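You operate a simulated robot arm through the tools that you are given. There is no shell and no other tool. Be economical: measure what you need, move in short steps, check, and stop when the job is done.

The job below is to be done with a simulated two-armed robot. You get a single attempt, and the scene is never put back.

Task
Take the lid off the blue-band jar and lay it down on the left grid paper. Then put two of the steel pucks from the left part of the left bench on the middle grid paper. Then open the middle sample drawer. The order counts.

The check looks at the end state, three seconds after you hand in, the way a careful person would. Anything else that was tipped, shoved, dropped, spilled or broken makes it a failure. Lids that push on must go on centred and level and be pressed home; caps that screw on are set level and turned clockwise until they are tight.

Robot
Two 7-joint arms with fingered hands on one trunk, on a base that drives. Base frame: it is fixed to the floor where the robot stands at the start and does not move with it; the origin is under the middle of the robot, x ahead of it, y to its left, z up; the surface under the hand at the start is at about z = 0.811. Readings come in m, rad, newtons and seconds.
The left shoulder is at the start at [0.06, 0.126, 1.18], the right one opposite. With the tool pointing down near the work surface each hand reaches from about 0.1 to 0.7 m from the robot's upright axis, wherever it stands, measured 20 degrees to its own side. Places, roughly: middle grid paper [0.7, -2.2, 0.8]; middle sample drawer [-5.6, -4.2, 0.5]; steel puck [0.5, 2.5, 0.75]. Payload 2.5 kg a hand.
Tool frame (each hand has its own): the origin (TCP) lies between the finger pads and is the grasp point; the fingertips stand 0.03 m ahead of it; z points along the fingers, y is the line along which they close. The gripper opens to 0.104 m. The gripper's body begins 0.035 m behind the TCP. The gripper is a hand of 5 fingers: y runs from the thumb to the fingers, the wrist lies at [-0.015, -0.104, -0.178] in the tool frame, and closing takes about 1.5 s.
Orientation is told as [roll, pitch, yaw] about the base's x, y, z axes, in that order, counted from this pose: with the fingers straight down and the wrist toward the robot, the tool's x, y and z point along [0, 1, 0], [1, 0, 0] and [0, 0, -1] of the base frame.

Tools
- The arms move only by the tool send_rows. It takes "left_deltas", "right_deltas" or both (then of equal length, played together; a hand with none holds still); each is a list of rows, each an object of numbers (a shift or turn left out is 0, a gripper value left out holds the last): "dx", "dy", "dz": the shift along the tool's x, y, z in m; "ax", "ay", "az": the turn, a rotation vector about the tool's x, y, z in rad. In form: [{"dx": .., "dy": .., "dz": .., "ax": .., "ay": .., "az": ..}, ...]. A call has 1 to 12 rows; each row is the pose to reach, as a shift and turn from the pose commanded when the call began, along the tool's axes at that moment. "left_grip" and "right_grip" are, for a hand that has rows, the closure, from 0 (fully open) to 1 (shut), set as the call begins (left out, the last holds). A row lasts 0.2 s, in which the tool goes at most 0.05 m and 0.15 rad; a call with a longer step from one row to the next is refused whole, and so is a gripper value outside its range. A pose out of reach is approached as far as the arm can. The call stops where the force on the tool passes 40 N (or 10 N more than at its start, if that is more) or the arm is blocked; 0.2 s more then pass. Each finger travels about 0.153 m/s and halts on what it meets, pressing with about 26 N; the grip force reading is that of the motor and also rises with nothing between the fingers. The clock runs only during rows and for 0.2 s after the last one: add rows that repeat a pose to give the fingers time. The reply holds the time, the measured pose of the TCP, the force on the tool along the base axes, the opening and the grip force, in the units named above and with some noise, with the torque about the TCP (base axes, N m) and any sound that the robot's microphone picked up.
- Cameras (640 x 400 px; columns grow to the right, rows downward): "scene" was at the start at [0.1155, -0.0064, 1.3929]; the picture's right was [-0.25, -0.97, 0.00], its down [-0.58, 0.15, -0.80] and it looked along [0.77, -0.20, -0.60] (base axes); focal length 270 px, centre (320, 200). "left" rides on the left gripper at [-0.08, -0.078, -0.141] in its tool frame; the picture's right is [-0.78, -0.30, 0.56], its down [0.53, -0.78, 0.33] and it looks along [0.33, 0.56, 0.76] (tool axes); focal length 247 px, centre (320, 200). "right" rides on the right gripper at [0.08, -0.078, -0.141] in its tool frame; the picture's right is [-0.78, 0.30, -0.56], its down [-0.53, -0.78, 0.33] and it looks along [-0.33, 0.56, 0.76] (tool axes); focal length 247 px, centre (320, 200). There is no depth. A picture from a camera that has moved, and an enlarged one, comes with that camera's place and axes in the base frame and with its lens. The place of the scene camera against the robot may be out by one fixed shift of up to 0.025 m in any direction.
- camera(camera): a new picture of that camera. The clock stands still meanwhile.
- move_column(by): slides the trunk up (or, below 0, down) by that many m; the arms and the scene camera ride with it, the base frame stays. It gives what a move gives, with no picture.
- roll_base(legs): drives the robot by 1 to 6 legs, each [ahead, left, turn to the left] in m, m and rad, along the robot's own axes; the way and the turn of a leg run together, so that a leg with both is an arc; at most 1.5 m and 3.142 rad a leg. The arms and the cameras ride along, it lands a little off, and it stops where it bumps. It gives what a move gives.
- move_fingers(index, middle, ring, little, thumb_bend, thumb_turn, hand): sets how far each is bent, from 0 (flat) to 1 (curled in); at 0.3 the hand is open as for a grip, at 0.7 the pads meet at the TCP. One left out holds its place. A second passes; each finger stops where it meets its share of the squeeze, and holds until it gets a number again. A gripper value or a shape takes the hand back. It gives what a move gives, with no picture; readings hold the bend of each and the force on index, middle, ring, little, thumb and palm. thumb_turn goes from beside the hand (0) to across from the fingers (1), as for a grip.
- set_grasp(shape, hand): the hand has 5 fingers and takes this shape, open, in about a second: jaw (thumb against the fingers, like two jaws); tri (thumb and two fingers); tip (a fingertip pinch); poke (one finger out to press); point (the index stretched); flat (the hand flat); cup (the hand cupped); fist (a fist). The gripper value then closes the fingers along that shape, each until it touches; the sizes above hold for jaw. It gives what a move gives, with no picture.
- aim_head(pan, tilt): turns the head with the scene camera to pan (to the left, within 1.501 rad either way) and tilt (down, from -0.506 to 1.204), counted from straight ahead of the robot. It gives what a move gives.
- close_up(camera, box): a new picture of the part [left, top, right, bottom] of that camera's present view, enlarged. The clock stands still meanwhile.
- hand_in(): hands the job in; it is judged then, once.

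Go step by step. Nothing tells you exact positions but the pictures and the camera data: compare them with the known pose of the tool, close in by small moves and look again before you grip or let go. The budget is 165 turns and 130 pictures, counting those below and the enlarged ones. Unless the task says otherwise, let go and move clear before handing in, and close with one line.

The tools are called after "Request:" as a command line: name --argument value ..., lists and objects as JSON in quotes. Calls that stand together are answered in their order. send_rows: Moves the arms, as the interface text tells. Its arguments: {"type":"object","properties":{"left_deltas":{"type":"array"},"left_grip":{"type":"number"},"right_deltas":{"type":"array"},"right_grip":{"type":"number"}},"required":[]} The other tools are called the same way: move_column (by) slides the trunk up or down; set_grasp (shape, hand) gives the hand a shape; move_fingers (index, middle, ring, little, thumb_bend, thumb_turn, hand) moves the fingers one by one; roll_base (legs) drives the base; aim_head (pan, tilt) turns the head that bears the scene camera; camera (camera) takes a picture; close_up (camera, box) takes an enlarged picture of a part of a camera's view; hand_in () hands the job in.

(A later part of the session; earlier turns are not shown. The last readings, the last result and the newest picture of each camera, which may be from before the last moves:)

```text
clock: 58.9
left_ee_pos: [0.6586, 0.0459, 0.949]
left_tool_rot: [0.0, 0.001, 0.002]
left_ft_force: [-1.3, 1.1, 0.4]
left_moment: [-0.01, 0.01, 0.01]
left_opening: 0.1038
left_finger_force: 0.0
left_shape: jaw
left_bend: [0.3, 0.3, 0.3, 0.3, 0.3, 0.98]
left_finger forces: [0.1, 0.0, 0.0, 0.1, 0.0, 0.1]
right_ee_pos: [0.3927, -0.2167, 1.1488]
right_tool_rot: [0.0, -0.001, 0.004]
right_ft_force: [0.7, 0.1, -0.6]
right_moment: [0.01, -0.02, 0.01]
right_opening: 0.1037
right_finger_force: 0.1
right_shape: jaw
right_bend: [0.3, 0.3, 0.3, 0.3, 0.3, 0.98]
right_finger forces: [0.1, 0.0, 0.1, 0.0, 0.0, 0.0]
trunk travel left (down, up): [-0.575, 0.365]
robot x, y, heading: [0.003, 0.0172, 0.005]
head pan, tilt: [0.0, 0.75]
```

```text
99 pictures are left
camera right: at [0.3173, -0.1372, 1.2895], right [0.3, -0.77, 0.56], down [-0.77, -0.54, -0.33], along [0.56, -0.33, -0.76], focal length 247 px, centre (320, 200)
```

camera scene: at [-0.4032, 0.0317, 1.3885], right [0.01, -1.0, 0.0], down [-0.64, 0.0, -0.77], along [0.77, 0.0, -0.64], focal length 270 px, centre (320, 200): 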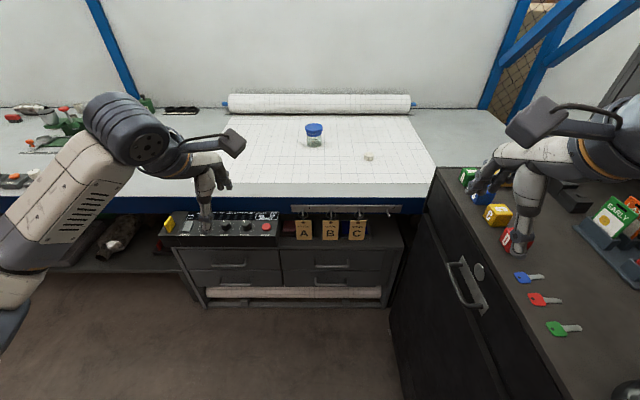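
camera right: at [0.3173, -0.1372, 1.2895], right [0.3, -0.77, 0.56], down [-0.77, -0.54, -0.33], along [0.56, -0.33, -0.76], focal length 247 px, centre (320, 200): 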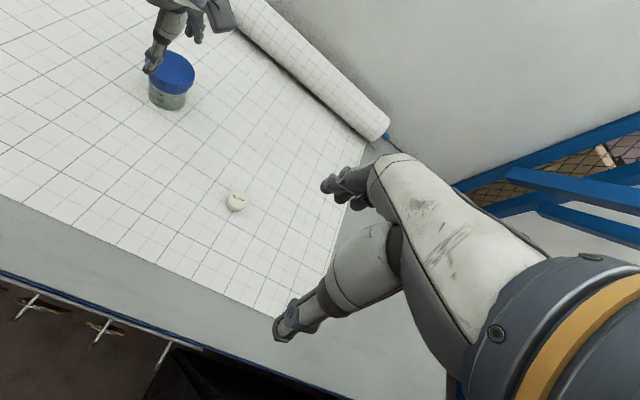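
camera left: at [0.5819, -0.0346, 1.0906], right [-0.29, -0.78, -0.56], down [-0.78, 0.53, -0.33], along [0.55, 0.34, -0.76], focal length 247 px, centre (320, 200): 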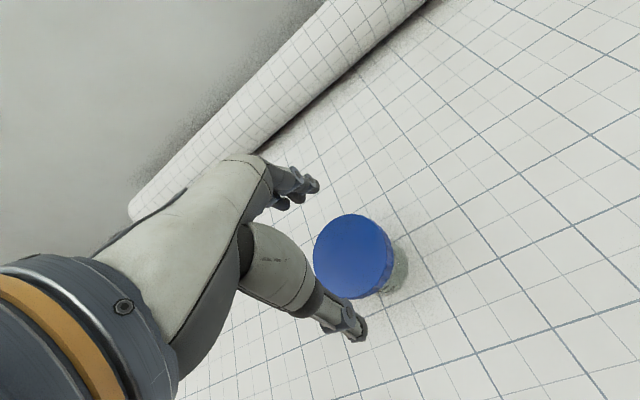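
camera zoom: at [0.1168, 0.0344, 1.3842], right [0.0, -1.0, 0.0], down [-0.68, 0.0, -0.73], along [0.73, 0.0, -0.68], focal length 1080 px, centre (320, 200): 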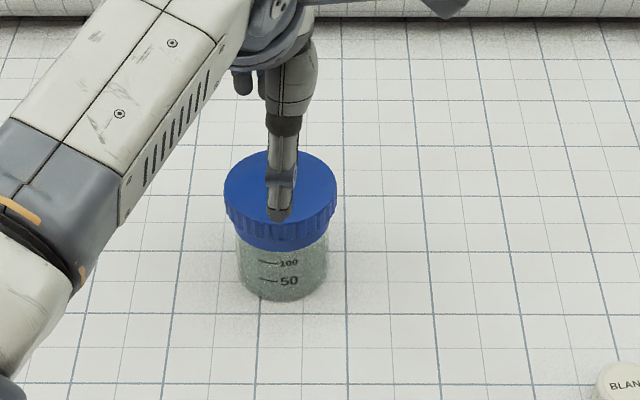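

The hand is centred over the lid. I descend so the pads straddle the rim, then close.

Request:
send_rows --left_deltas '[{"dz": 0.03}, {"dz": 0.055}, {"dz": 0.071}]'

Request:
send_rows --left_deltas '[{"dz": 0}, {"dz": 0}, {"dz": 0}, {"dz": 0}, {"dz": 0}, {"dz": 0}, {"dz": 0}, {"dz": 0}]' --left_grip 1

Request:
camera --camera "left"

Request:
close_up --camera "scene" --box '[240, 150, 400, 250]'

```text
clock: 59.7
left_ee_pos: [0.6578, 0.0446, 0.8793]
left_tool_rot: [-0.001, 0.001, 0.004]
left_ft_force: [1.0, -0.5, -0.1]
left_moment: [-0.02, -0.01, 0.01]
left_opening: 0.1037
left_finger_force: 0.0
left_shape: jaw
left_bend: [0.3, 0.3, 0.3, 0.3, 0.3, 0.98]
left_finger forces: [0.6, 0.0, 0.0, 0.0, 0.0, 0.0]
right_ee_pos: [0.3933, -0.2155, 1.1474]
right_tool_rot: [0.001, -0.001, 0.003]
right_ft_force: [0.1, -0.2, -0.9]
right_moment: [-0.02, 0.01, 0.0]
right_opening: 0.1036
right_finger_force: 0.1
right_shape: jaw
right_bend: [0.3, 0.3, 0.3, 0.3, 0.3, 0.98]
right_finger forces: [0.1, 0.0, 0.1, 0.0, 0.1, 0.1]
trunk travel left (down, up): [-0.575, 0.365]
robot x, y, heading: [0.0041, 0.018, 0.006]
head pan, tilt: [0.0, 0.75]
```

```text
clock: 61.5
left_ee_pos: [0.6581, 0.046, 0.8791]
left_tool_rot: [0.0, 0.0, 0.007]
left_ft_force: [-0.6, -0.9, 0.2]
left_moment: [0.0, 0.0, 0.01]
left_opening: 0.066
left_finger_force: 25.5
left_shape: jaw
left_bend: [0.35, 0.41, 0.36, 0.37, 0.69, 1.0]
left_finger forces: [18.5, 8.3, 0.0, 0.0, 25.9, 0.0]
right_ee_pos: [0.394, -0.2156, 1.148]
right_tool_rot: [0.0, -0.001, 0.003]
right_ft_force: [0.2, -0.2, 0.1]
right_moment: [0.01, -0.02, 0.02]
right_opening: 0.1037
right_finger_force: 0.0
right_shape: jaw
right_bend: [0.3, 0.3, 0.3, 0.3, 0.3, 0.98]
right_finger forces: [0.0, 0.0, 0.0, 0.0, 0.0, 0.1]
trunk travel left (down, up): [-0.575, 0.365]
robot x, y, heading: [0.0033, 0.0165, 0.007]
head pan, tilt: [0.0, 0.75]
```

```text
98 pictures are left
camera left: at [0.5816, -0.0353, 1.02], right [-0.29, -0.78, -0.56], down [-0.78, 0.53, -0.33], along [0.55, 0.34, -0.76], focal length 247 px, centre (320, 200)
```

left: 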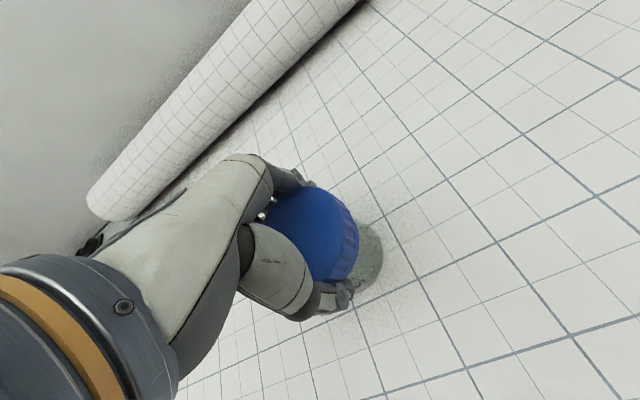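

```text
4.00 times, centred on (320, 200) of scene
camera zoom: at [0.1166, 0.0343, 1.3842], right [0.0, -1.0, 0.0], down [-0.68, 0.0, -0.73], along [0.73, 0.0, -0.68], focal length 1080 px, centre (320, 200)
```

zoom: 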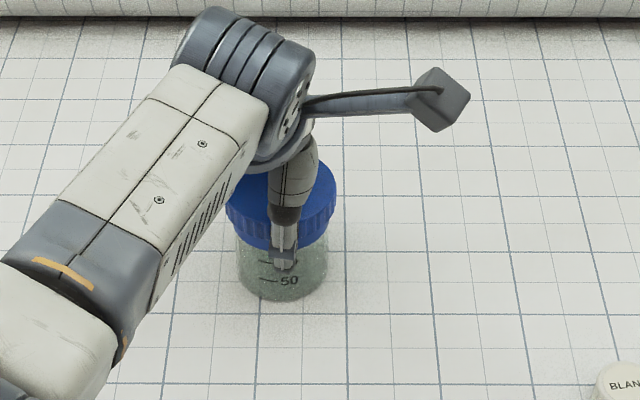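

The grip closed at 66 mm, suggesting the tips caught the jar's neck below the lid. I reopen, raise a bit, pre-turn the hand clockwise and regrip on the rim only.

Request:
send_rows --left_deltas '[{"dz": 0}, {"dz": 0}, {"dz": 0}, {"dz": 0}, {"dz": 0}, {"dz": -0.015}, {"dz": -0.015, "az": 0.15}, {"dz": -0.015, "az": 0.3}, {"dz": -0.015, "az": 0.45}, {"dz": -0.015, "az": 0.6}, {"dz": -0.015, "az": 0.7}]' --left_grip 0

Request:
camera --camera "left"

Request:
close_up --camera "scene" --box '[240, 150, 400, 250]'

```text
clock: 63.9
left_ee_pos: [0.6448, 0.0453, 0.8946]
left_tool_rot: [-0.001, -0.002, -0.698]
left_ft_force: [0.0, 0.5, 0.5]
left_moment: [0.04, -0.05, -0.02]
left_opening: 0.1035
left_finger_force: 0.1
left_shape: jaw
left_bend: [0.3, 0.3, 0.3, 0.3, 0.3, 0.98]
left_finger forces: [0.1, 0.1, 0.1, 0.1, 0.1, 0.1]
left hand out of reach, approached as far as the arm can: row 10, 11
right_ee_pos: [0.3932, -0.2151, 1.1485]
right_tool_rot: [0.0, 0.001, 0.004]
right_ft_force: [0.6, 0.3, -0.6]
right_moment: [0.0, -0.01, 0.01]
right_opening: 0.1035
right_finger_force: 0.1
right_shape: jaw
right_bend: [0.3, 0.3, 0.3, 0.3, 0.3, 0.98]
right_finger forces: [0.0, 0.1, 0.0, 0.0, 0.0, 0.0]
trunk travel left (down, up): [-0.575, 0.365]
robot x, y, heading: [0.0, 0.0186, 0.006]
head pan, tilt: [0.0, 0.75]
```

```text
96 pictures are left
camera left: at [0.5353, 0.0336, 1.0357], right [-0.73, -0.41, -0.56], down [-0.25, 0.91, -0.33], along [0.64, -0.1, -0.76], focal length 247 px, centre (320, 200)
```

left: 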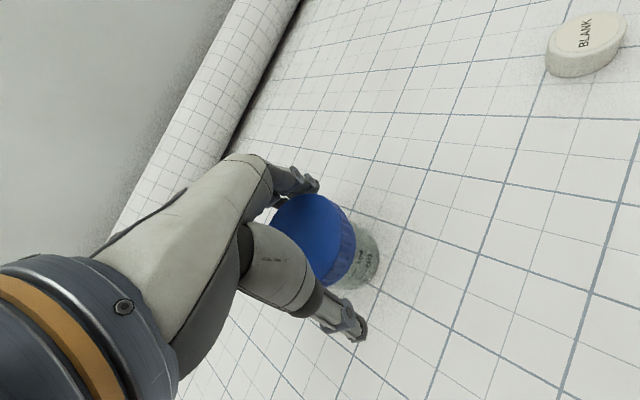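

```text
4.00 times, centred on (320, 200) of scene
camera zoom: at [0.1167, 0.0342, 1.3842], right [0.0, -1.0, 0.0], down [-0.68, 0.0, -0.73], along [0.73, 0.0, -0.68], focal length 1080 px, centre (320, 200)
```

zoom: 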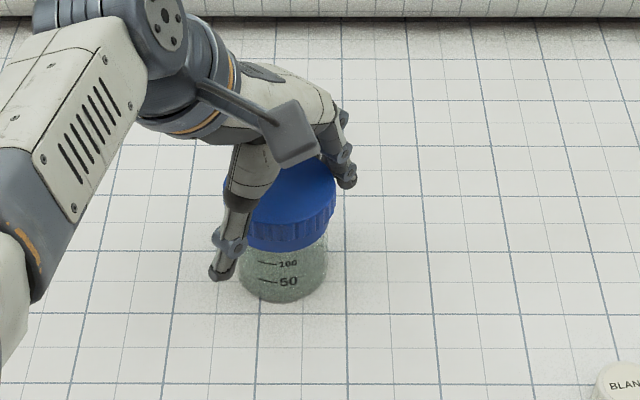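

The far yaw is at the edge of reach. I'll raise the hand and drive 4 cm closer (clear of the panel), then check reach for turning.

Request:
send_rows --left_deltas '[{"dz": -0.03}, {"dz": -0.06, "az": -0.1}, {"dz": -0.08, "az": -0.2}]'

Request:
roll_base --legs '[[0.04, 0, 0]]'

Request:
camera --camera "left"

Request:
aim_head --pan 0.0 --tilt 1.0

Request:
camera --camera "scene"

```text
clock: 64.7
left_ee_pos: [0.645, 0.0464, 0.9742]
left_tool_rot: [-0.001, 0.001, -0.494]
left_ft_force: [0.2, -0.8, -0.4]
left_moment: [0.01, 0.01, -0.03]
left_opening: 0.1037
left_finger_force: 0.1
left_shape: jaw
left_bend: [0.3, 0.3, 0.3, 0.3, 0.3, 0.98]
left_finger forces: [0.0, 0.1, 0.0, 0.0, 0.1, 0.0]
right_ee_pos: [0.3923, -0.2161, 1.1487]
right_tool_rot: [0.0, -0.001, 0.003]
right_ft_force: [0.2, 0.4, 0.2]
right_moment: [0.02, 0.0, 0.01]
right_opening: 0.1035
right_finger_force: 0.1
right_shape: jaw
right_bend: [0.3, 0.3, 0.3, 0.3, 0.3, 0.98]
right_finger forces: [0.0, 0.0, 0.1, 0.0, 0.1, 0.0]
trunk travel left (down, up): [-0.575, 0.365]
robot x, y, heading: [0.0002, 0.015, 0.006]
head pan, tilt: [0.0, 0.75]
```

```text
clock: 65.6
left_ee_pos: [0.6861, 0.0454, 0.9725]
left_tool_rot: [-0.003, 0.003, -0.495]
left_ft_force: [0.5, -0.5, 0.6]
left_moment: [-0.01, -0.01, 0.03]
left_opening: 0.1038
left_finger_force: 0.0
left_shape: jaw
left_bend: [0.3, 0.3, 0.3, 0.3, 0.3, 0.98]
left_finger forces: [0.0, 0.1, 0.0, 0.0, 0.1, 0.0]
right_ee_pos: [0.4349, -0.2151, 1.1481]
right_tool_rot: [0.0, 0.0, 0.005]
right_ft_force: [0.3, 0.3, -0.1]
right_moment: [-0.02, 0.03, -0.03]
right_opening: 0.1038
right_finger_force: 0.0
right_shape: jaw
right_bend: [0.3, 0.3, 0.3, 0.3, 0.3, 0.98]
right_finger forces: [0.1, 0.0, 0.0, 0.0, 0.0, 0.1]
trunk travel left (down, up): [-0.575, 0.365]
robot x, y, heading: [0.0385, 0.0158, 0.009]
head pan, tilt: [0.0, 0.75]
```

```text
94 pictures are left
camera left: at [0.5807, 0.0122, 1.1143], right [-0.63, -0.54, -0.56], down [-0.43, 0.84, -0.33], along [0.65, 0.03, -0.76], focal length 247 px, centre (320, 200)
```

left: 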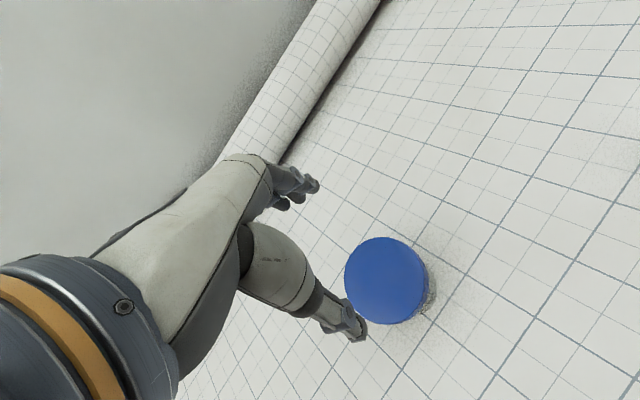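

```text
clock: 66.3
left_ee_pos: [0.6849, 0.0465, 0.9738]
left_tool_rot: [0.0, 0.0, -0.495]
left_ft_force: [-0.3, -0.6, -0.2]
left_moment: [0.0, 0.01, 0.01]
left_opening: 0.1037
left_finger_force: 0.1
left_shape: jaw
left_bend: [0.3, 0.3, 0.3, 0.3, 0.3, 0.98]
left_finger forces: [0.0, 0.0, 0.0, 0.0, 0.1, 0.0]
right_ee_pos: [0.4335, -0.2146, 1.1479]
right_tool_rot: [-0.001, 0.0, 0.005]
right_ft_force: [0.0, 0.0, 0.5]
right_moment: [-0.03, -0.01, 0.0]
right_opening: 0.1038
right_finger_force: 0.0
right_shape: jaw
right_bend: [0.3, 0.3, 0.3, 0.3, 0.3, 0.98]
right_finger forces: [0.0, 0.0, 0.1, 0.0, 0.1, 0.0]
trunk travel left (down, up): [-0.575, 0.365]
robot x, y, heading: [0.0412, 0.0169, 0.01]
head pan, tilt: [0.0, 1.0]
```

```text
93 pictures are left
camera scene: at [0.1438, 0.0345, 1.3651], right [0.0, -1.0, 0.0], down [-0.84, 0.0, -0.54], along [0.54, 0.0, -0.84], focal length 270 px, centre (320, 200)
```

scene: 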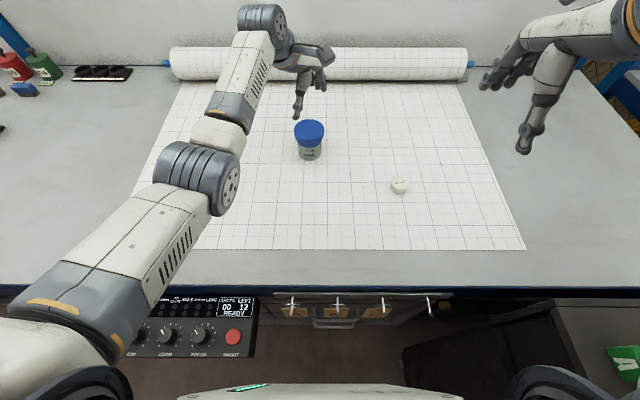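

Robot is 4 cm closer and the lid is still at (0.658, 0.048). I recentre, descend to the rim and grip.

Request:
send_rows --left_deltas '[{"dx": -0.012, "dy": -0.0242, "az": 0.1}, {"dx": -0.012, "dy": -0.0242, "dz": 0.03, "az": 0.2}, {"dx": -0.012, "dy": -0.0242, "dz": 0.06, "az": 0.25}, {"dx": -0.012, "dy": -0.0242, "dz": 0.08, "az": 0.25}]'

Request:
send_rows --left_deltas '[{"dz": 0}, {"dz": 0}, {"dz": 0}, {"dz": 0}, {"dz": 0}, {"dz": 0}, {"dz": 0}, {"dz": 0}]' --left_grip 1

Request:
camera --camera "left"

```text
clock: 67.3
left_ee_pos: [0.6572, 0.0463, 0.8932]
left_tool_rot: [0.001, 0.0, -0.746]
left_ft_force: [-0.2, -0.2, -0.1]
left_moment: [0.02, -0.03, -0.04]
left_opening: 0.1036
left_finger_force: 0.0
left_shape: jaw
left_bend: [0.3, 0.3, 0.3, 0.3, 0.3, 0.98]
left_finger forces: [0.0, 0.0, 0.1, 0.0, 0.0, 0.1]
right_ee_pos: [0.4334, -0.2152, 1.1482]
right_tool_rot: [0.001, 0.0, 0.006]
right_ft_force: [0.3, 0.2, 0.3]
right_moment: [-0.01, 0.01, 0.02]
right_opening: 0.1037
right_finger_force: 0.1
right_shape: jaw
right_bend: [0.3, 0.3, 0.3, 0.3, 0.3, 0.98]
right_finger forces: [0.0, 0.0, 0.0, 0.0, 0.0, 0.0]
trunk travel left (down, up): [-0.575, 0.365]
robot x, y, heading: [0.0431, 0.0208, 0.007]
head pan, tilt: [0.0, 1.0]
```

```text
clock: 69.2
left_ee_pos: [0.6581, 0.0471, 0.8928]
left_tool_rot: [-0.001, -0.001, -0.746]
left_ft_force: [0.5, -0.5, -0.8]
left_moment: [0.0, 0.0, -0.02]
left_opening: 0.0608
left_finger_force: 25.8
left_shape: jaw
left_bend: [0.28, 0.42, 0.43, 0.42, 0.66, 1.0]
left_finger forces: [14.6, 7.7, 2.5, 0.1, 24.6, 0.0]
right_ee_pos: [0.4336, -0.2154, 1.148]
right_tool_rot: [0.002, -0.002, 0.005]
right_ft_force: [-0.6, -0.4, 0.9]
right_moment: [0.04, -0.01, -0.02]
right_opening: 0.1034
right_finger_force: 0.0
right_shape: jaw
right_bend: [0.3, 0.3, 0.3, 0.3, 0.3, 0.98]
right_finger forces: [0.0, 0.1, 0.0, 0.1, 0.0, 0.0]
trunk travel left (down, up): [-0.575, 0.365]
robot x, y, heading: [0.0434, 0.0216, 0.008]
head pan, tilt: [0.0, 1.0]
```

```text
92 pictures are left
camera left: at [0.5473, 0.0403, 1.0344], right [-0.74, -0.37, -0.56], down [-0.21, 0.92, -0.33], along [0.63, -0.13, -0.76], focal length 247 px, centre (320, 200)
```

left: 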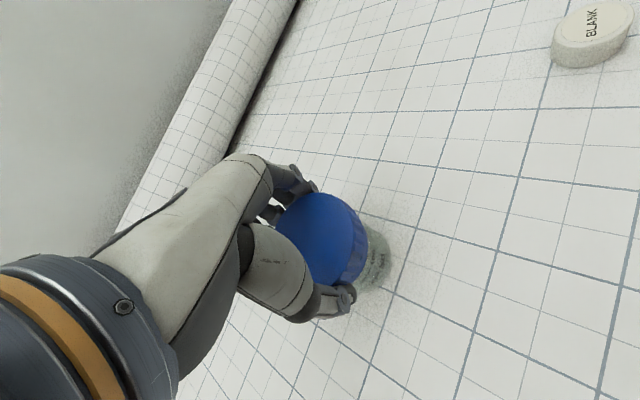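

Firm grip on the rim. Now a counter-clockwise twist, watching the torque.

Request:
send_rows --left_deltas '[{"az": -0.1}, {"az": -0.2}, {"az": -0.3}, {"az": -0.4}]'

Request:
close_up --camera "scene" --box '[260, 100, 380, 175]'

```text
clock: 70.2
left_ee_pos: [0.6574, 0.046, 0.8933]
left_tool_rot: [-0.003, 0.0, -0.343]
left_ft_force: [-0.4, -0.5, 0.9]
left_moment: [0.01, -0.01, -0.01]
left_opening: 0.0606
left_finger_force: 25.5
left_shape: jaw
left_bend: [0.28, 0.42, 0.43, 0.42, 0.66, 1.0]
left_finger forces: [14.5, 7.7, 2.5, 0.0, 24.7, 0.1]
right_ee_pos: [0.4338, -0.2144, 1.1488]
right_tool_rot: [0.001, 0.0, 0.008]
right_ft_force: [0.0, 0.2, -0.3]
right_moment: [0.02, -0.01, 0.0]
right_opening: 0.1038
right_finger_force: 0.2
right_shape: jaw
right_bend: [0.3, 0.3, 0.3, 0.3, 0.3, 0.98]
right_finger forces: [0.1, 0.1, 0.0, 0.0, 0.1, 0.1]
trunk travel left (down, up): [-0.575, 0.365]
robot x, y, heading: [0.0405, 0.0219, 0.005]
head pan, tilt: [0.0, 1.0]
```

```text
5.33 times, centred on (320, 138) of scene
camera zoom: at [0.1437, 0.0344, 1.3651], right [0.0, -1.0, 0.0], down [-0.84, 0.0, -0.54], along [0.54, 0.0, -0.84], focal length 1440 px, centre (320, 533)
```

zoom: 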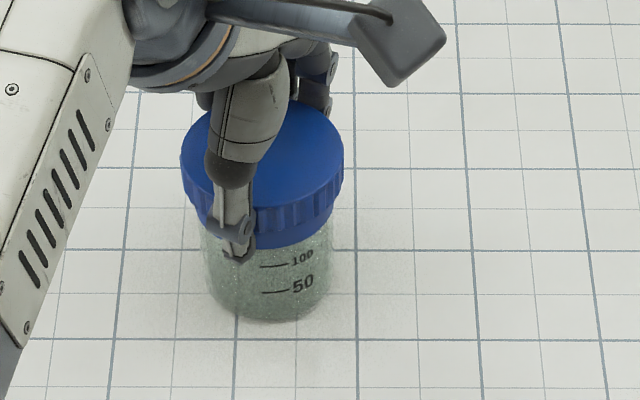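

The jar turned along with the lid (torque ≈ 0), so the body must be held. First I try pressing down lightly while twisting so the paper friction holds it.

Request:
send_rows --left_deltas '[{"dz": 0.002}, {"dz": 0.004}, {"dz": 0.006}]'

Request:
send_rows --left_deltas '[{"az": -0.08}, {"az": -0.16}, {"az": -0.24}, {"az": -0.32}, {"az": -0.4}]'

Request:
close_up --camera "scene" --box '[260, 100, 380, 175]'

```text
clock: 71.0
left_ee_pos: [0.6582, 0.0463, 0.8907]
left_tool_rot: [-0.001, -0.004, -0.345]
left_ft_force: [-2.3, -0.6, 9.2]
left_moment: [0.01, -0.14, 0.03]
left_opening: 0.0599
left_finger_force: 25.8
left_shape: jaw
left_bend: [0.28, 0.42, 0.44, 0.42, 0.66, 0.99]
left_finger forces: [13.2, 8.5, 1.5, 0.0, 24.7, 0.1]
right_ee_pos: [0.4323, -0.2163, 1.1489]
right_tool_rot: [0.002, -0.002, 0.004]
right_ft_force: [0.5, 0.1, 0.0]
right_moment: [-0.01, 0.02, -0.02]
right_opening: 0.1037
right_finger_force: 0.0
right_shape: jaw
right_bend: [0.3, 0.3, 0.3, 0.3, 0.3, 0.98]
right_finger forces: [0.0, 0.0, 0.0, 0.1, 0.0, 0.0]
trunk travel left (down, up): [-0.575, 0.365]
robot x, y, heading: [0.0422, 0.0182, 0.008]
head pan, tilt: [0.0, 1.0]
```

```text
clock: 72.2
left_ee_pos: [0.6582, 0.046, 0.8907]
left_tool_rot: [-0.002, -0.003, 0.056]
left_ft_force: [2.5, -1.7, 13.8]
left_moment: [0.01, -0.3, -0.19]
left_opening: 0.0601
left_finger_force: 26.3
left_shape: jaw
left_bend: [0.74, 0.41, 0.43, 0.42, 0.67, 1.0]
left_finger forces: [13.2, 10.1, 2.2, 0.0, 23.9, 0.0]
right_ee_pos: [0.4327, -0.2152, 1.1492]
right_tool_rot: [0.001, -0.002, 0.004]
right_ft_force: [0.6, 0.6, 0.6]
right_moment: [0.01, 0.0, 0.01]
right_opening: 0.1036
right_finger_force: 0.0
right_shape: jaw
right_bend: [0.3, 0.3, 0.3, 0.3, 0.3, 0.98]
right_finger forces: [0.0, 0.1, 0.0, 0.0, 0.0, 0.0]
trunk travel left (down, up): [-0.575, 0.365]
robot x, y, heading: [0.0435, 0.0183, 0.004]
head pan, tilt: [0.0, 1.0]
```

```text
5.33 times, centred on (320, 138) of scene
camera zoom: at [0.1424, 0.0342, 1.3652], right [0.0, -1.0, 0.0], down [-0.84, 0.0, -0.54], along [0.54, 0.0, -0.84], focal length 1440 px, centre (320, 533)
```

zoom: 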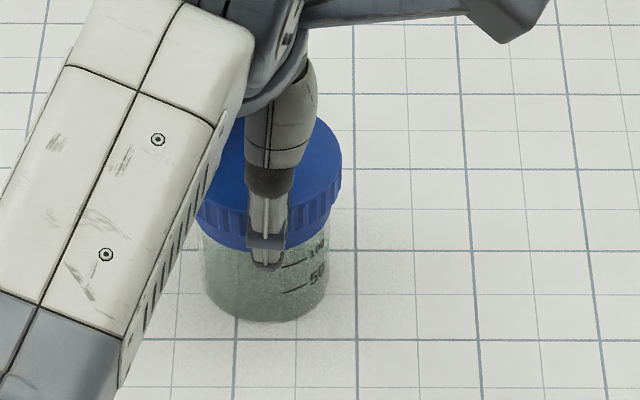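

Some torque (0.19 Nm) built up but the jar still slipped and the index slid. I release, turn back and regrip, then press harder while twisting.

Request:
send_rows --left_deltas '[{"dz": -0.003}, {"dz": -0.003}, {"dz": -0.003}, {"dz": -0.003}, {"dz": -0.003}, {"dz": -0.003}, {"dz": -0.003, "az": 0.15}, {"dz": -0.003, "az": 0.3}, {"dz": -0.003, "az": 0.45}, {"dz": -0.003, "az": 0.6}, {"dz": -0.003, "az": 0.75}, {"dz": -0.003, "az": 0.85}]' --left_grip 0

Request:
camera --camera "left"

Request:
close_up --camera "scene" --box '[260, 100, 380, 175]'

```text
clock: 74.8
left_ee_pos: [0.6573, 0.0475, 0.8909]
left_tool_rot: [-0.001, -0.001, -0.797]
left_ft_force: [0.1, 0.4, -0.5]
left_moment: [0.01, 0.03, -0.02]
left_opening: 0.1037
left_finger_force: 0.2
left_shape: jaw
left_bend: [0.3, 0.3, 0.3, 0.3, 0.3, 0.98]
left_finger forces: [0.1, 0.1, 0.0, 0.1, 0.0, 0.0]
right_ee_pos: [0.4345, -0.2151, 1.1483]
right_tool_rot: [-0.001, 0.0, 0.006]
right_ft_force: [0.0, 1.1, -0.5]
right_moment: [0.01, 0.02, 0.0]
right_opening: 0.1037
right_finger_force: 0.1
right_shape: jaw
right_bend: [0.3, 0.3, 0.3, 0.3, 0.3, 0.98]
right_finger forces: [0.1, 0.0, 0.0, 0.0, 0.1, 0.0]
trunk travel left (down, up): [-0.575, 0.365]
robot x, y, heading: [0.0415, 0.024, 0.005]
head pan, tilt: [0.0, 1.0]
```

```text
89 pictures are left
camera left: at [0.5476, 0.0465, 1.0317], right [-0.76, -0.33, -0.56], down [-0.16, 0.93, -0.33], along [0.63, -0.17, -0.76], focal length 247 px, centre (320, 200)
```

left: 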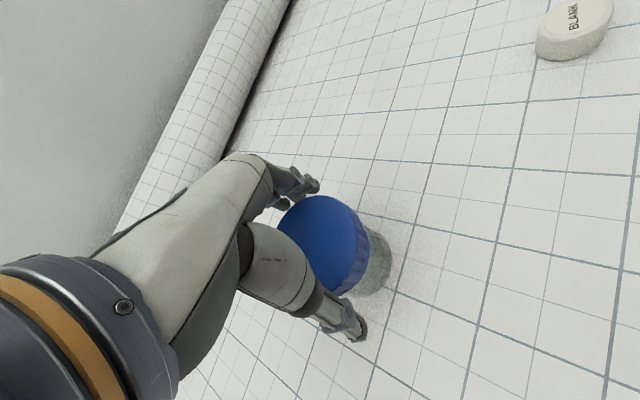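

```text
5.33 times, centred on (320, 138) of scene
camera zoom: at [0.1437, 0.0345, 1.3651], right [0.0, -1.0, 0.0], down [-0.84, 0.0, -0.54], along [0.54, 0.0, -0.84], focal length 1440 px, centre (320, 533)
```

zoom: 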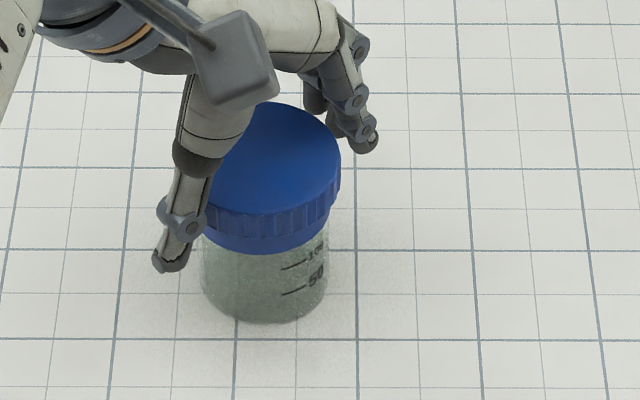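

Now I see the ribbed lid is only the top ~18 mm and the smooth blue band below belongs to the jar; my fingertips straddled both. I raise the hand by 11 mm and regrip just the ribs.

Request:
send_rows --left_deltas '[{"dz": -0.011}, {"dz": -0.011}]'

Request:
send_rows --left_deltas '[{"dz": 0}, {"dz": 0}, {"dz": 0}, {"dz": 0}, {"dz": 0}, {"dz": 0}, {"dz": 0}, {"dz": 0}]' --left_grip 1

Request:
close_up --camera "scene" --box '[260, 100, 380, 175]'

```text
clock: 75.3
left_ee_pos: [0.6592, 0.0468, 0.9015]
left_tool_rot: [0.001, -0.003, -0.795]
left_ft_force: [-0.6, -0.1, 0.5]
left_moment: [0.03, -0.01, 0.0]
left_opening: 0.1034
left_finger_force: 0.0
left_shape: jaw
left_bend: [0.3, 0.3, 0.3, 0.3, 0.3, 0.98]
left_finger forces: [0.0, 0.0, 0.0, 0.0, 0.0, 0.0]
right_ee_pos: [0.434, -0.2143, 1.1482]
right_tool_rot: [0.0, 0.0, 0.005]
right_ft_force: [0.9, -0.2, 0.6]
right_moment: [0.04, 0.0, 0.02]
right_opening: 0.1037
right_finger_force: 0.0
right_shape: jaw
right_bend: [0.3, 0.3, 0.3, 0.3, 0.3, 0.98]
right_finger forces: [0.0, 0.0, 0.1, 0.1, 0.1, 0.0]
trunk travel left (down, up): [-0.575, 0.365]
robot x, y, heading: [0.0422, 0.0188, 0.009]
head pan, tilt: [0.0, 1.0]
```

```text
clock: 77.2
left_ee_pos: [0.6584, 0.0462, 0.9016]
left_tool_rot: [0.0, 0.002, -0.796]
left_ft_force: [-0.3, 0.0, 0.8]
left_moment: [-0.03, 0.0, -0.02]
left_opening: 0.0671
left_finger_force: 25.7
left_shape: jaw
left_bend: [0.73, 0.4, 0.42, 0.41, 0.6, 0.99]
left_finger forces: [11.9, 7.4, 2.7, 0.0, 22.4, 0.0]
right_ee_pos: [0.4329, -0.2161, 1.148]
right_tool_rot: [0.0, -0.002, 0.004]
right_ft_force: [0.2, 0.6, 0.5]
right_moment: [-0.02, -0.03, -0.03]
right_opening: 0.1036
right_finger_force: 0.0
right_shape: jaw
right_bend: [0.3, 0.3, 0.3, 0.3, 0.3, 0.98]
right_finger forces: [0.1, 0.0, 0.0, 0.1, 0.0, 0.1]
trunk travel left (down, up): [-0.575, 0.365]
robot x, y, heading: [0.0414, 0.0183, 0.006]
head pan, tilt: [0.0, 1.0]
```

```text
5.33 times, centred on (320, 138) of scene
camera zoom: at [0.1437, 0.0345, 1.3651], right [0.0, -1.0, 0.0], down [-0.84, 0.0, -0.54], along [0.54, 0.0, -0.84], focal length 1440 px, centre (320, 533)
```

zoom: 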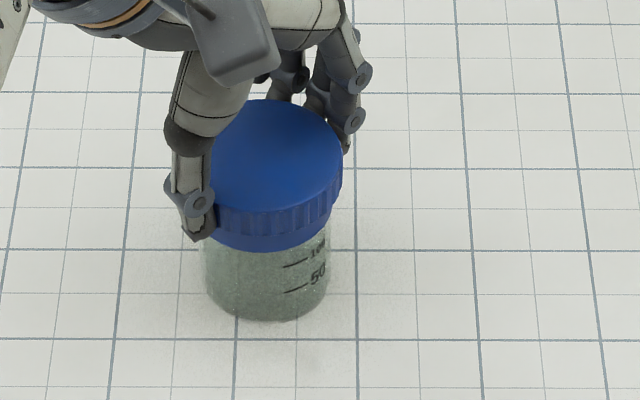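

Now the tips look level with the ribs. I twist counter-clockwise and compare the graduations.

Request:
send_rows --left_deltas '[{"az": -0.12}, {"az": -0.24}, {"az": -0.36}, {"az": -0.48}, {"az": -0.6}]'

Request:
close_up --camera "scene" --box '[260, 100, 380, 175]'

```text
clock: 78.3
left_ee_pos: [0.6582, 0.046, 0.902]
left_tool_rot: [-0.002, 0.001, -0.193]
left_ft_force: [0.2, 0.4, 1.2]
left_moment: [-0.02, -0.01, 0.0]
left_opening: 0.0669
left_finger_force: 26.5
left_shape: jaw
left_bend: [0.73, 0.4, 0.42, 0.41, 0.6, 0.99]
left_finger forces: [12.2, 7.5, 2.5, 0.0, 22.4, 0.0]
right_ee_pos: [0.4329, -0.2163, 1.1475]
right_tool_rot: [-0.001, 0.0, 0.005]
right_ft_force: [0.4, 1.6, 0.1]
right_moment: [-0.01, 0.04, 0.0]
right_opening: 0.1037
right_finger_force: 0.1
right_shape: jaw
right_bend: [0.3, 0.3, 0.3, 0.3, 0.3, 0.98]
right_finger forces: [0.1, 0.0, 0.1, 0.0, 0.1, 0.0]
trunk travel left (down, up): [-0.575, 0.365]
robot x, y, heading: [0.0439, 0.0213, -0.001]
head pan, tilt: [0.0, 1.0]
```

```text
5.33 times, centred on (320, 138) of scene
camera zoom: at [0.1436, 0.0343, 1.3651], right [0.0, -1.0, 0.0], down [-0.84, 0.0, -0.54], along [0.54, 0.0, -0.84], focal length 1440 px, centre (320, 533)
```

zoom: 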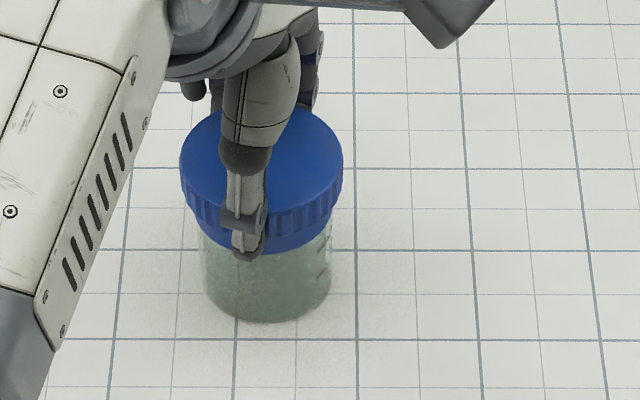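

Still co-rotating. Pressing down harder (toward 30 N) while twisting before resorting to the second hand.

Request:
send_rows --left_deltas '[{"dz": 0.003}, {"dz": 0.006}, {"dz": 0.009}, {"dz": 0.012}]'

Request:
send_rows --left_deltas '[{"dz": 0.002, "az": -0.08}, {"dz": 0.003, "az": -0.16}, {"dz": 0.003, "az": -0.24}, {"dz": 0.003, "az": -0.32}, {"dz": 0.003, "az": -0.4}]'

Request:
close_up --camera "scene" --box '[260, 100, 380, 175]'

```text
clock: 79.3
left_ee_pos: [0.6591, 0.0462, 0.8995]
left_tool_rot: [-0.001, -0.02, -0.195]
left_ft_force: [-5.0, 2.5, 32.3]
left_moment: [0.17, 0.43, 0.07]
left_opening: 0.0653
left_finger_force: 25.9
left_shape: jaw
left_bend: [0.74, 0.4, 0.42, 0.41, 0.6, 0.99]
left_finger forces: [11.9, 7.6, 2.6, 0.0, 25.9, 0.0]
right_ee_pos: [0.4316, -0.2165, 1.1495]
right_tool_rot: [0.0, -0.005, 0.004]
right_ft_force: [-0.4, -0.4, 1.0]
right_moment: [-0.04, -0.01, 0.01]
right_opening: 0.1039
right_finger_force: 0.0
right_shape: jaw
right_bend: [0.3, 0.3, 0.3, 0.3, 0.3, 0.98]
right_finger forces: [0.0, 0.0, 0.1, 0.1, 0.0, 0.0]
trunk travel left (down, up): [-0.575, 0.365]
robot x, y, heading: [0.0422, 0.0209, 0.005]
head pan, tilt: [0.0, 1.0]
```

```text
clock: 80.5
left_ee_pos: [0.6566, 0.0482, 0.8869]
left_tool_rot: [0.003, -0.001, 0.207]
left_ft_force: [1.4, -0.1, 9.8]
left_moment: [0.05, -0.23, -0.07]
left_opening: 0.0593
left_finger_force: 26.0
left_shape: jaw
left_bend: [0.74, 0.41, 0.43, 0.41, 0.66, 1.0]
left_finger forces: [13.5, 8.8, 1.9, 0.1, 20.1, 0.0]
right_ee_pos: [0.4318, -0.2155, 1.1478]
right_tool_rot: [0.0, -0.002, 0.005]
right_ft_force: [0.3, 0.7, -0.1]
right_moment: [-0.02, 0.01, -0.02]
right_opening: 0.1036
right_finger_force: 0.0
right_shape: jaw
right_bend: [0.3, 0.3, 0.3, 0.3, 0.3, 0.98]
right_finger forces: [0.0, 0.0, 0.0, 0.0, 0.0, 0.0]
trunk travel left (down, up): [-0.575, 0.365]
robot x, y, heading: [0.0409, 0.0208, 0.001]
head pan, tilt: [0.0, 1.0]
```

```text
5.33 times, centred on (320, 138) of scene
camera zoom: at [0.1422, 0.0344, 1.3648], right [0.0, -1.0, 0.0], down [-0.84, 0.0, -0.54], along [0.54, 0.0, -0.84], focal length 1440 px, centre (320, 533)
```

zoom: 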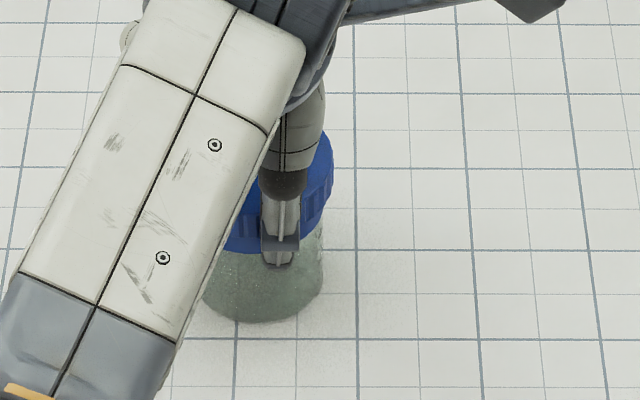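

Pressing alone just slides the grip down. I'll plan a two-hand hold: first I examine the right hand's finger layout.

Request:
aim_head --pan -0.5 --tilt 0.6

Request:
close_up --camera "scene" --box '[160, 60, 480, 260]'

Request:
close_up --camera "left" --box '[200, 130, 440, 280]'

```text
clock: 81.5
left_ee_pos: [0.6573, 0.0468, 0.8866]
left_tool_rot: [0.002, 0.001, 0.206]
left_ft_force: [-0.5, 1.3, 5.7]
left_moment: [0.08, -0.13, 0.01]
left_opening: 0.0594
left_finger_force: 26.1
left_shape: jaw
left_bend: [0.74, 0.41, 0.43, 0.41, 0.66, 1.0]
left_finger forces: [13.3, 8.4, 2.2, 0.0, 20.5, 0.0]
right_ee_pos: [0.4332, -0.2152, 1.1485]
right_tool_rot: [-0.001, -0.003, 0.004]
right_ft_force: [-0.6, 0.5, -0.8]
right_moment: [0.01, 0.0, -0.01]
right_opening: 0.1037
right_finger_force: 0.0
right_shape: jaw
right_bend: [0.3, 0.3, 0.3, 0.3, 0.3, 0.98]
right_finger forces: [0.1, 0.0, 0.0, 0.0, 0.0, 0.0]
trunk travel left (down, up): [-0.575, 0.365]
robot x, y, heading: [0.0467, 0.0198, 0.005]
head pan, tilt: [-0.499, 0.6]
```

```text
2.00 times, centred on (320, 160) of scene
camera zoom: at [0.1509, -0.0076, 1.3971], right [-0.47, -0.88, 0.0], down [-0.5, 0.27, -0.83], along [0.73, -0.39, -0.56], focal length 540 px, centre (320, 280)
```

zoom: 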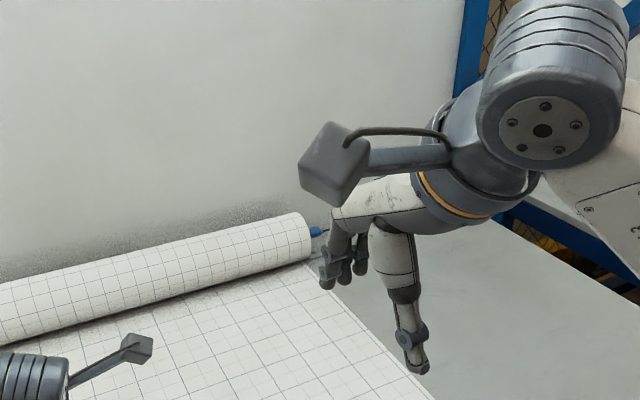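

```text
2.67 times, centred on (320, 205) of left
camera zoom: at [0.5987, -0.047, 1.0279], right [-0.13, -0.82, -0.56], down [-0.87, 0.37, -0.33], along [0.48, 0.44, -0.76], focal length 659 px, centre (320, 187)
```

zoom: 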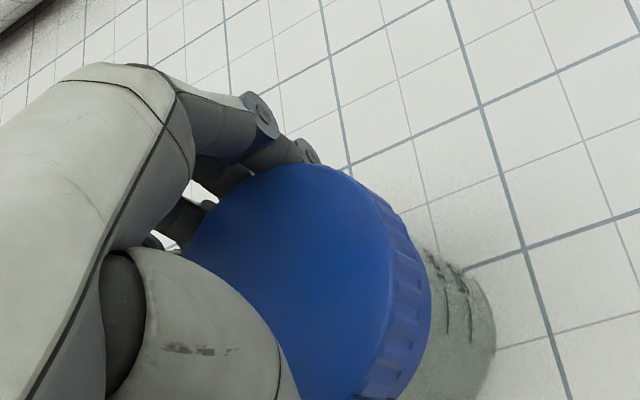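

The fingers sit side by side with the index nearest the camera, so a side grip in the air works well. I lift the jar by its lid/neck with the left hand, keeping it level, and bring it nearer.

Request:
send_rows --left_deltas '[{"dz": -0.02}, {"dz": -0.05}, {"dz": -0.09}, {"dz": -0.13}, {"dz": -0.17}, {"dz": -0.2}, {"dz": -0.2, "dy": -0.04}, {"dz": -0.2, "dy": -0.08}, {"dz": -0.2, "dy": -0.12}, {"dz": -0.2, "dy": -0.15}]'

Request:
aim_head --pan 0 --tilt 0.75

Request:
camera --camera "scene"

Request:
camera --camera "right"

```text
clock: 83.7
left_ee_pos: [0.5559, 0.0419, 1.0767]
left_tool_rot: [0.011, -0.028, 0.246]
left_ft_force: [-0.6, 0.1, -1.3]
left_moment: [0.01, 0.02, 0.01]
left_opening: 0.0592
left_finger_force: 26.3
left_shape: jaw
left_bend: [0.74, 0.41, 0.43, 0.41, 0.66, 1.0]
left_finger forces: [14.0, 7.5, 2.6, 0.0, 20.1, 0.0]
left hand out of reach, approached as far as the arm can: row 9, 10
right_ee_pos: [0.4338, -0.2156, 1.148]
right_tool_rot: [-0.001, -0.001, 0.006]
right_ft_force: [-0.2, -0.1, 0.1]
right_moment: [-0.01, -0.02, -0.04]
right_opening: 0.1035
right_finger_force: 0.0
right_shape: jaw
right_bend: [0.3, 0.3, 0.3, 0.3, 0.3, 0.98]
right_finger forces: [0.1, 0.1, 0.1, 0.0, 0.1, 0.1]
trunk travel left (down, up): [-0.575, 0.365]
robot x, y, heading: [0.0446, 0.0179, 0.004]
head pan, tilt: [-0.499, 0.6]
```

```text
clock: 84.6
left_ee_pos: [0.5551, 0.0418, 1.0728]
left_tool_rot: [0.023, -0.025, 0.247]
left_ft_force: [0.6, -1.3, -0.9]
left_moment: [-0.02, 0.02, 0.04]
left_opening: 0.0593
left_finger_force: 26.1
left_shape: jaw
left_bend: [0.74, 0.41, 0.43, 0.41, 0.66, 1.0]
left_finger forces: [14.0, 7.4, 2.4, 0.0, 20.1, 0.0]
right_ee_pos: [0.4332, -0.2151, 1.1485]
right_tool_rot: [0.0, 0.0, 0.005]
right_ft_force: [0.2, 0.6, 0.0]
right_moment: [0.01, -0.03, -0.02]
right_opening: 0.1039
right_finger_force: 0.1
right_shape: jaw
right_bend: [0.3, 0.3, 0.3, 0.3, 0.3, 0.98]
right_finger forces: [0.1, 0.0, 0.0, 0.0, 0.0, 0.1]
trunk travel left (down, up): [-0.575, 0.365]
robot x, y, heading: [0.0412, 0.0176, 0.006]
head pan, tilt: [0.0, 0.75]
```

```text
82 pictures are left
camera scene: at [0.157, 0.0345, 1.3842], right [0.0, -1.0, 0.0], down [-0.68, 0.0, -0.73], along [0.73, 0.0, -0.68], focal length 270 px, centre (320, 200)
```

scene: 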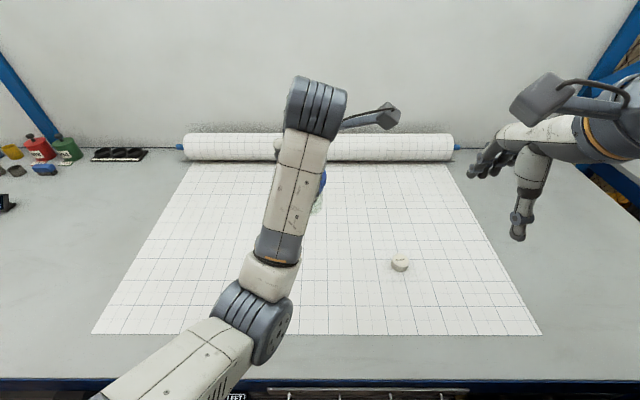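

```text
81 pictures are left
camera right: at [0.3574, -0.137, 1.2895], right [0.3, -0.77, 0.56], down [-0.77, -0.54, -0.33], along [0.56, -0.33, -0.76], focal length 247 px, centre (320, 200)
```

right: 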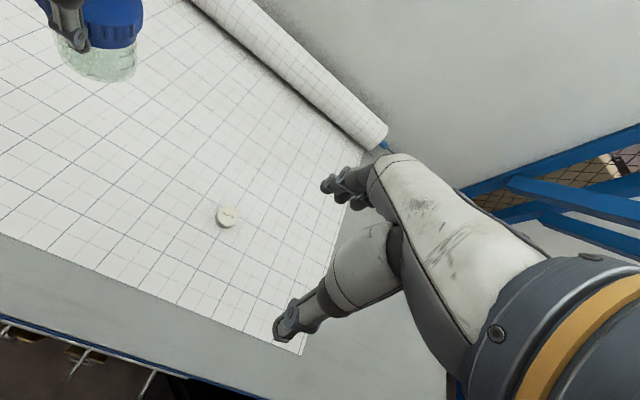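

The left arm hit its near limit; I move the jar back out a little to about (0.60, 0.045) and lower, well above the paper.

Request:
send_rows --left_deltas '[{"dx": 0.003, "dy": 0.03, "dz": 0.015}, {"dx": 0.006, "dy": 0.06, "dz": 0.03}, {"dx": 0.01, "dy": 0.0935, "dz": 0.0545}, {"dx": 0.01, "dy": 0.0935, "dz": 0.0545}]'

Request:
camera --camera "right"

Request:
camera --camera "left"

```text
clock: 85.6
left_ee_pos: [0.6338, 0.0466, 1.0117]
left_tool_rot: [-0.005, 0.002, 0.204]
left_ft_force: [-0.2, 0.1, -0.8]
left_moment: [0.03, 0.03, 0.01]
left_opening: 0.0592
left_finger_force: 25.6
left_shape: jaw
left_bend: [0.74, 0.41, 0.43, 0.41, 0.66, 1.0]
left_finger forces: [14.0, 7.4, 2.5, 0.0, 20.1, 0.0]
right_ee_pos: [0.4341, -0.215, 1.1483]
right_tool_rot: [0.0, 0.001, 0.006]
right_ft_force: [0.5, -0.7, -0.8]
right_moment: [0.01, -0.02, -0.02]
right_opening: 0.1036
right_finger_force: 0.0
right_shape: jaw
right_bend: [0.3, 0.3, 0.3, 0.3, 0.3, 0.98]
right_finger forces: [0.0, 0.0, 0.1, 0.0, 0.0, 0.1]
trunk travel left (down, up): [-0.575, 0.365]
robot x, y, heading: [0.0409, 0.016, 0.007]
head pan, tilt: [0.0, 0.75]
```

```text
80 pictures are left
camera right: at [0.3572, -0.1371, 1.2895], right [0.3, -0.77, 0.56], down [-0.77, -0.54, -0.33], along [0.56, -0.33, -0.76], focal length 247 px, centre (320, 200)
```

right: 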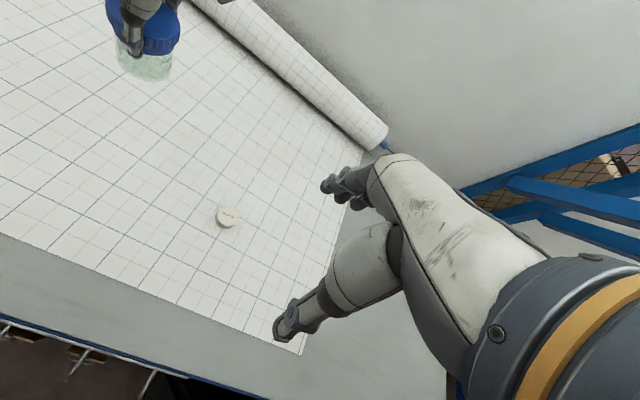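

```text
79 pictures are left
camera left: at [0.5757, -0.0472, 1.1534], right [-0.13, -0.82, -0.55], down [-0.87, 0.37, -0.33], along [0.48, 0.44, -0.76], focal length 247 px, centre (320, 200)
```

left: 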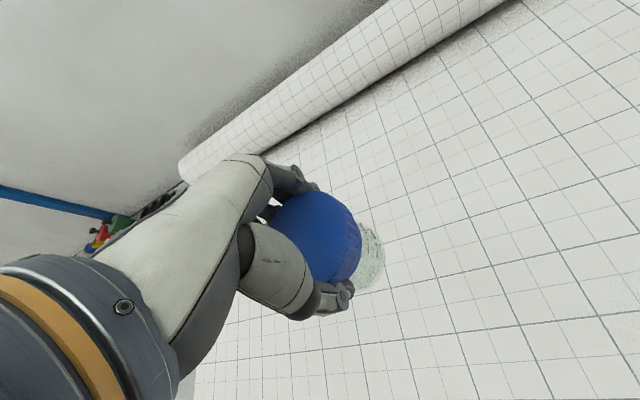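

Jar hangs at (0.634, 0.047), bottom at z ≈ 0.936, well clear. Now I roll the right hand so its fingers point left (+y), staying off to the side.

Request:
send_rows --right_deltas '[{"ay": 0.14}, {"ay": 0.28}, {"ay": 0.42}, {"ay": 0.56}, {"ay": 0.7}, {"ay": 0.84}, {"ay": 0.98}, {"ay": 1.12}, {"ay": 1.26}, {"ay": 1.4}, {"ay": 1.54}, {"ay": 1.565}]' --right_grip 0

Request:
camera --camera "scene"

Request:
camera --camera "right"

```text
clock: 88.0
left_ee_pos: [0.638, 0.0538, 1.0087]
left_tool_rot: [-0.008, 0.005, 0.21]
left_ft_force: [0.5, 0.7, -1.5]
left_moment: [-0.04, -0.01, -0.01]
left_opening: 0.0592
left_finger_force: 26.4
left_shape: jaw
left_bend: [0.74, 0.41, 0.43, 0.41, 0.66, 1.0]
left_finger forces: [13.9, 7.4, 2.4, 0.0, 20.0, 0.0]
right_ee_pos: [0.4373, -0.22, 1.1678]
right_tool_rot: [1.284, -0.025, -0.006]
right_ft_force: [0.5, -0.4, 0.1]
right_moment: [0.02, 0.0, 0.02]
right_opening: 0.1034
right_finger_force: 0.0
right_shape: jaw
right_bend: [0.3, 0.3, 0.3, 0.3, 0.3, 0.98]
right_finger forces: [0.0, 0.0, 0.0, 0.0, 0.0, 0.0]
trunk travel left (down, up): [-0.575, 0.365]
robot x, y, heading: [0.0451, 0.019, 0.013]
head pan, tilt: [0.0, 0.75]
stopped in row 11 (right hand): the arm was blocked; the commanded pose is now the measured one
```

```text
78 pictures are left
camera scene: at [0.1611, 0.0418, 1.3823], right [0.01, -1.0, 0.01], down [-0.68, -0.01, -0.73], along [0.73, 0.0, -0.68], focal length 270 px, centre (320, 200)
```

scene: 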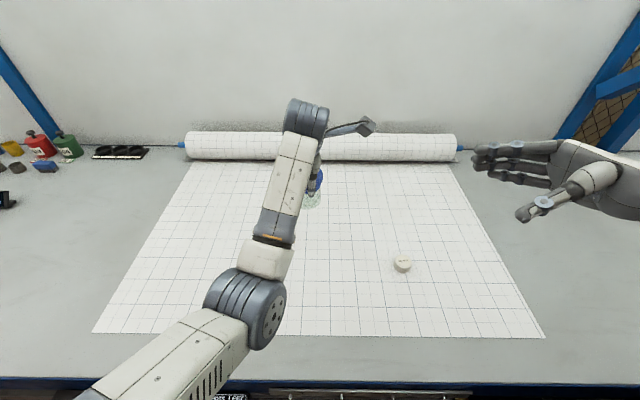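

```text
77 pictures are left
camera right: at [0.3581, -0.3322, 1.282], right [0.31, -0.75, -0.58], down [-0.76, 0.17, -0.63], along [0.57, 0.63, -0.52], focal length 247 px, centre (320, 200)
```

right: 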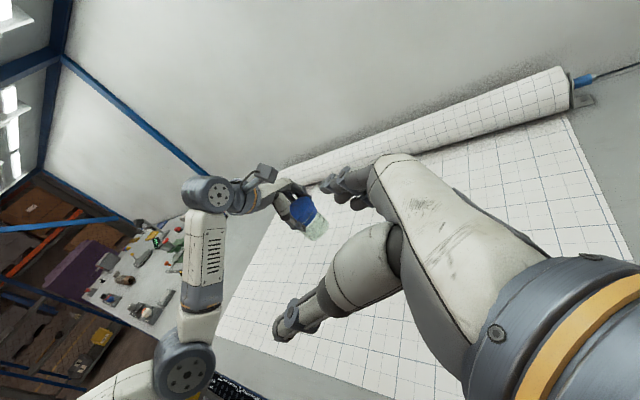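

The right arm was blocked at roll 1.28, probably the elbow against the cabinet or counter on the right. I look there.

Request:
aim_head --pan -1.1 --tilt 0.7

Request:
camera --camera "scene"

```text
clock: 89.3
left_ee_pos: [0.6394, 0.0526, 1.0098]
left_tool_rot: [-0.004, 0.006, 0.208]
left_ft_force: [-0.5, -0.9, -0.2]
left_moment: [-0.01, 0.02, 0.0]
left_opening: 0.0591
left_finger_force: 26.0
left_shape: jaw
left_bend: [0.74, 0.41, 0.43, 0.41, 0.66, 1.0]
left_finger forces: [13.9, 7.5, 2.5, 0.0, 19.9, 0.1]
right_ee_pos: [0.438, -0.2202, 1.1666]
right_tool_rot: [1.292, -0.021, -0.006]
right_ft_force: [0.0, -0.2, -0.3]
right_moment: [0.02, 0.01, -0.02]
right_opening: 0.1037
right_finger_force: 0.1
right_shape: jaw
right_bend: [0.3, 0.3, 0.3, 0.3, 0.3, 0.98]
right_finger forces: [0.0, 0.0, 0.1, 0.0, 0.0, 0.0]
trunk travel left (down, up): [-0.575, 0.365]
robot x, y, heading: [0.0436, 0.0182, 0.012]
head pan, tilt: [-1.1, 0.7]
```

```text
76 pictures are left
camera scene: at [0.1191, -0.0357, 1.3887], right [-0.89, -0.46, 0.01], down [-0.3, 0.57, -0.77], along [0.35, -0.68, -0.64], focal length 270 px, centre (320, 200)
```

scene: 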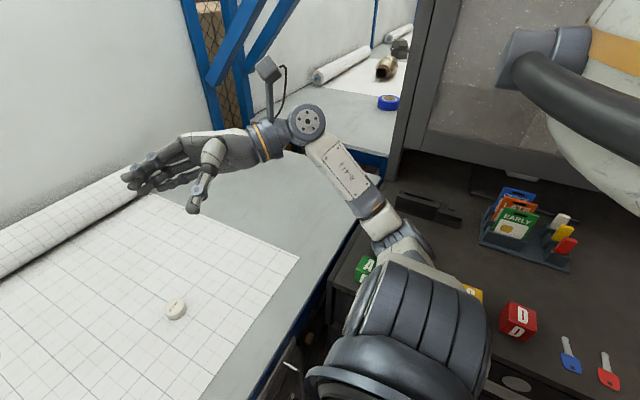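

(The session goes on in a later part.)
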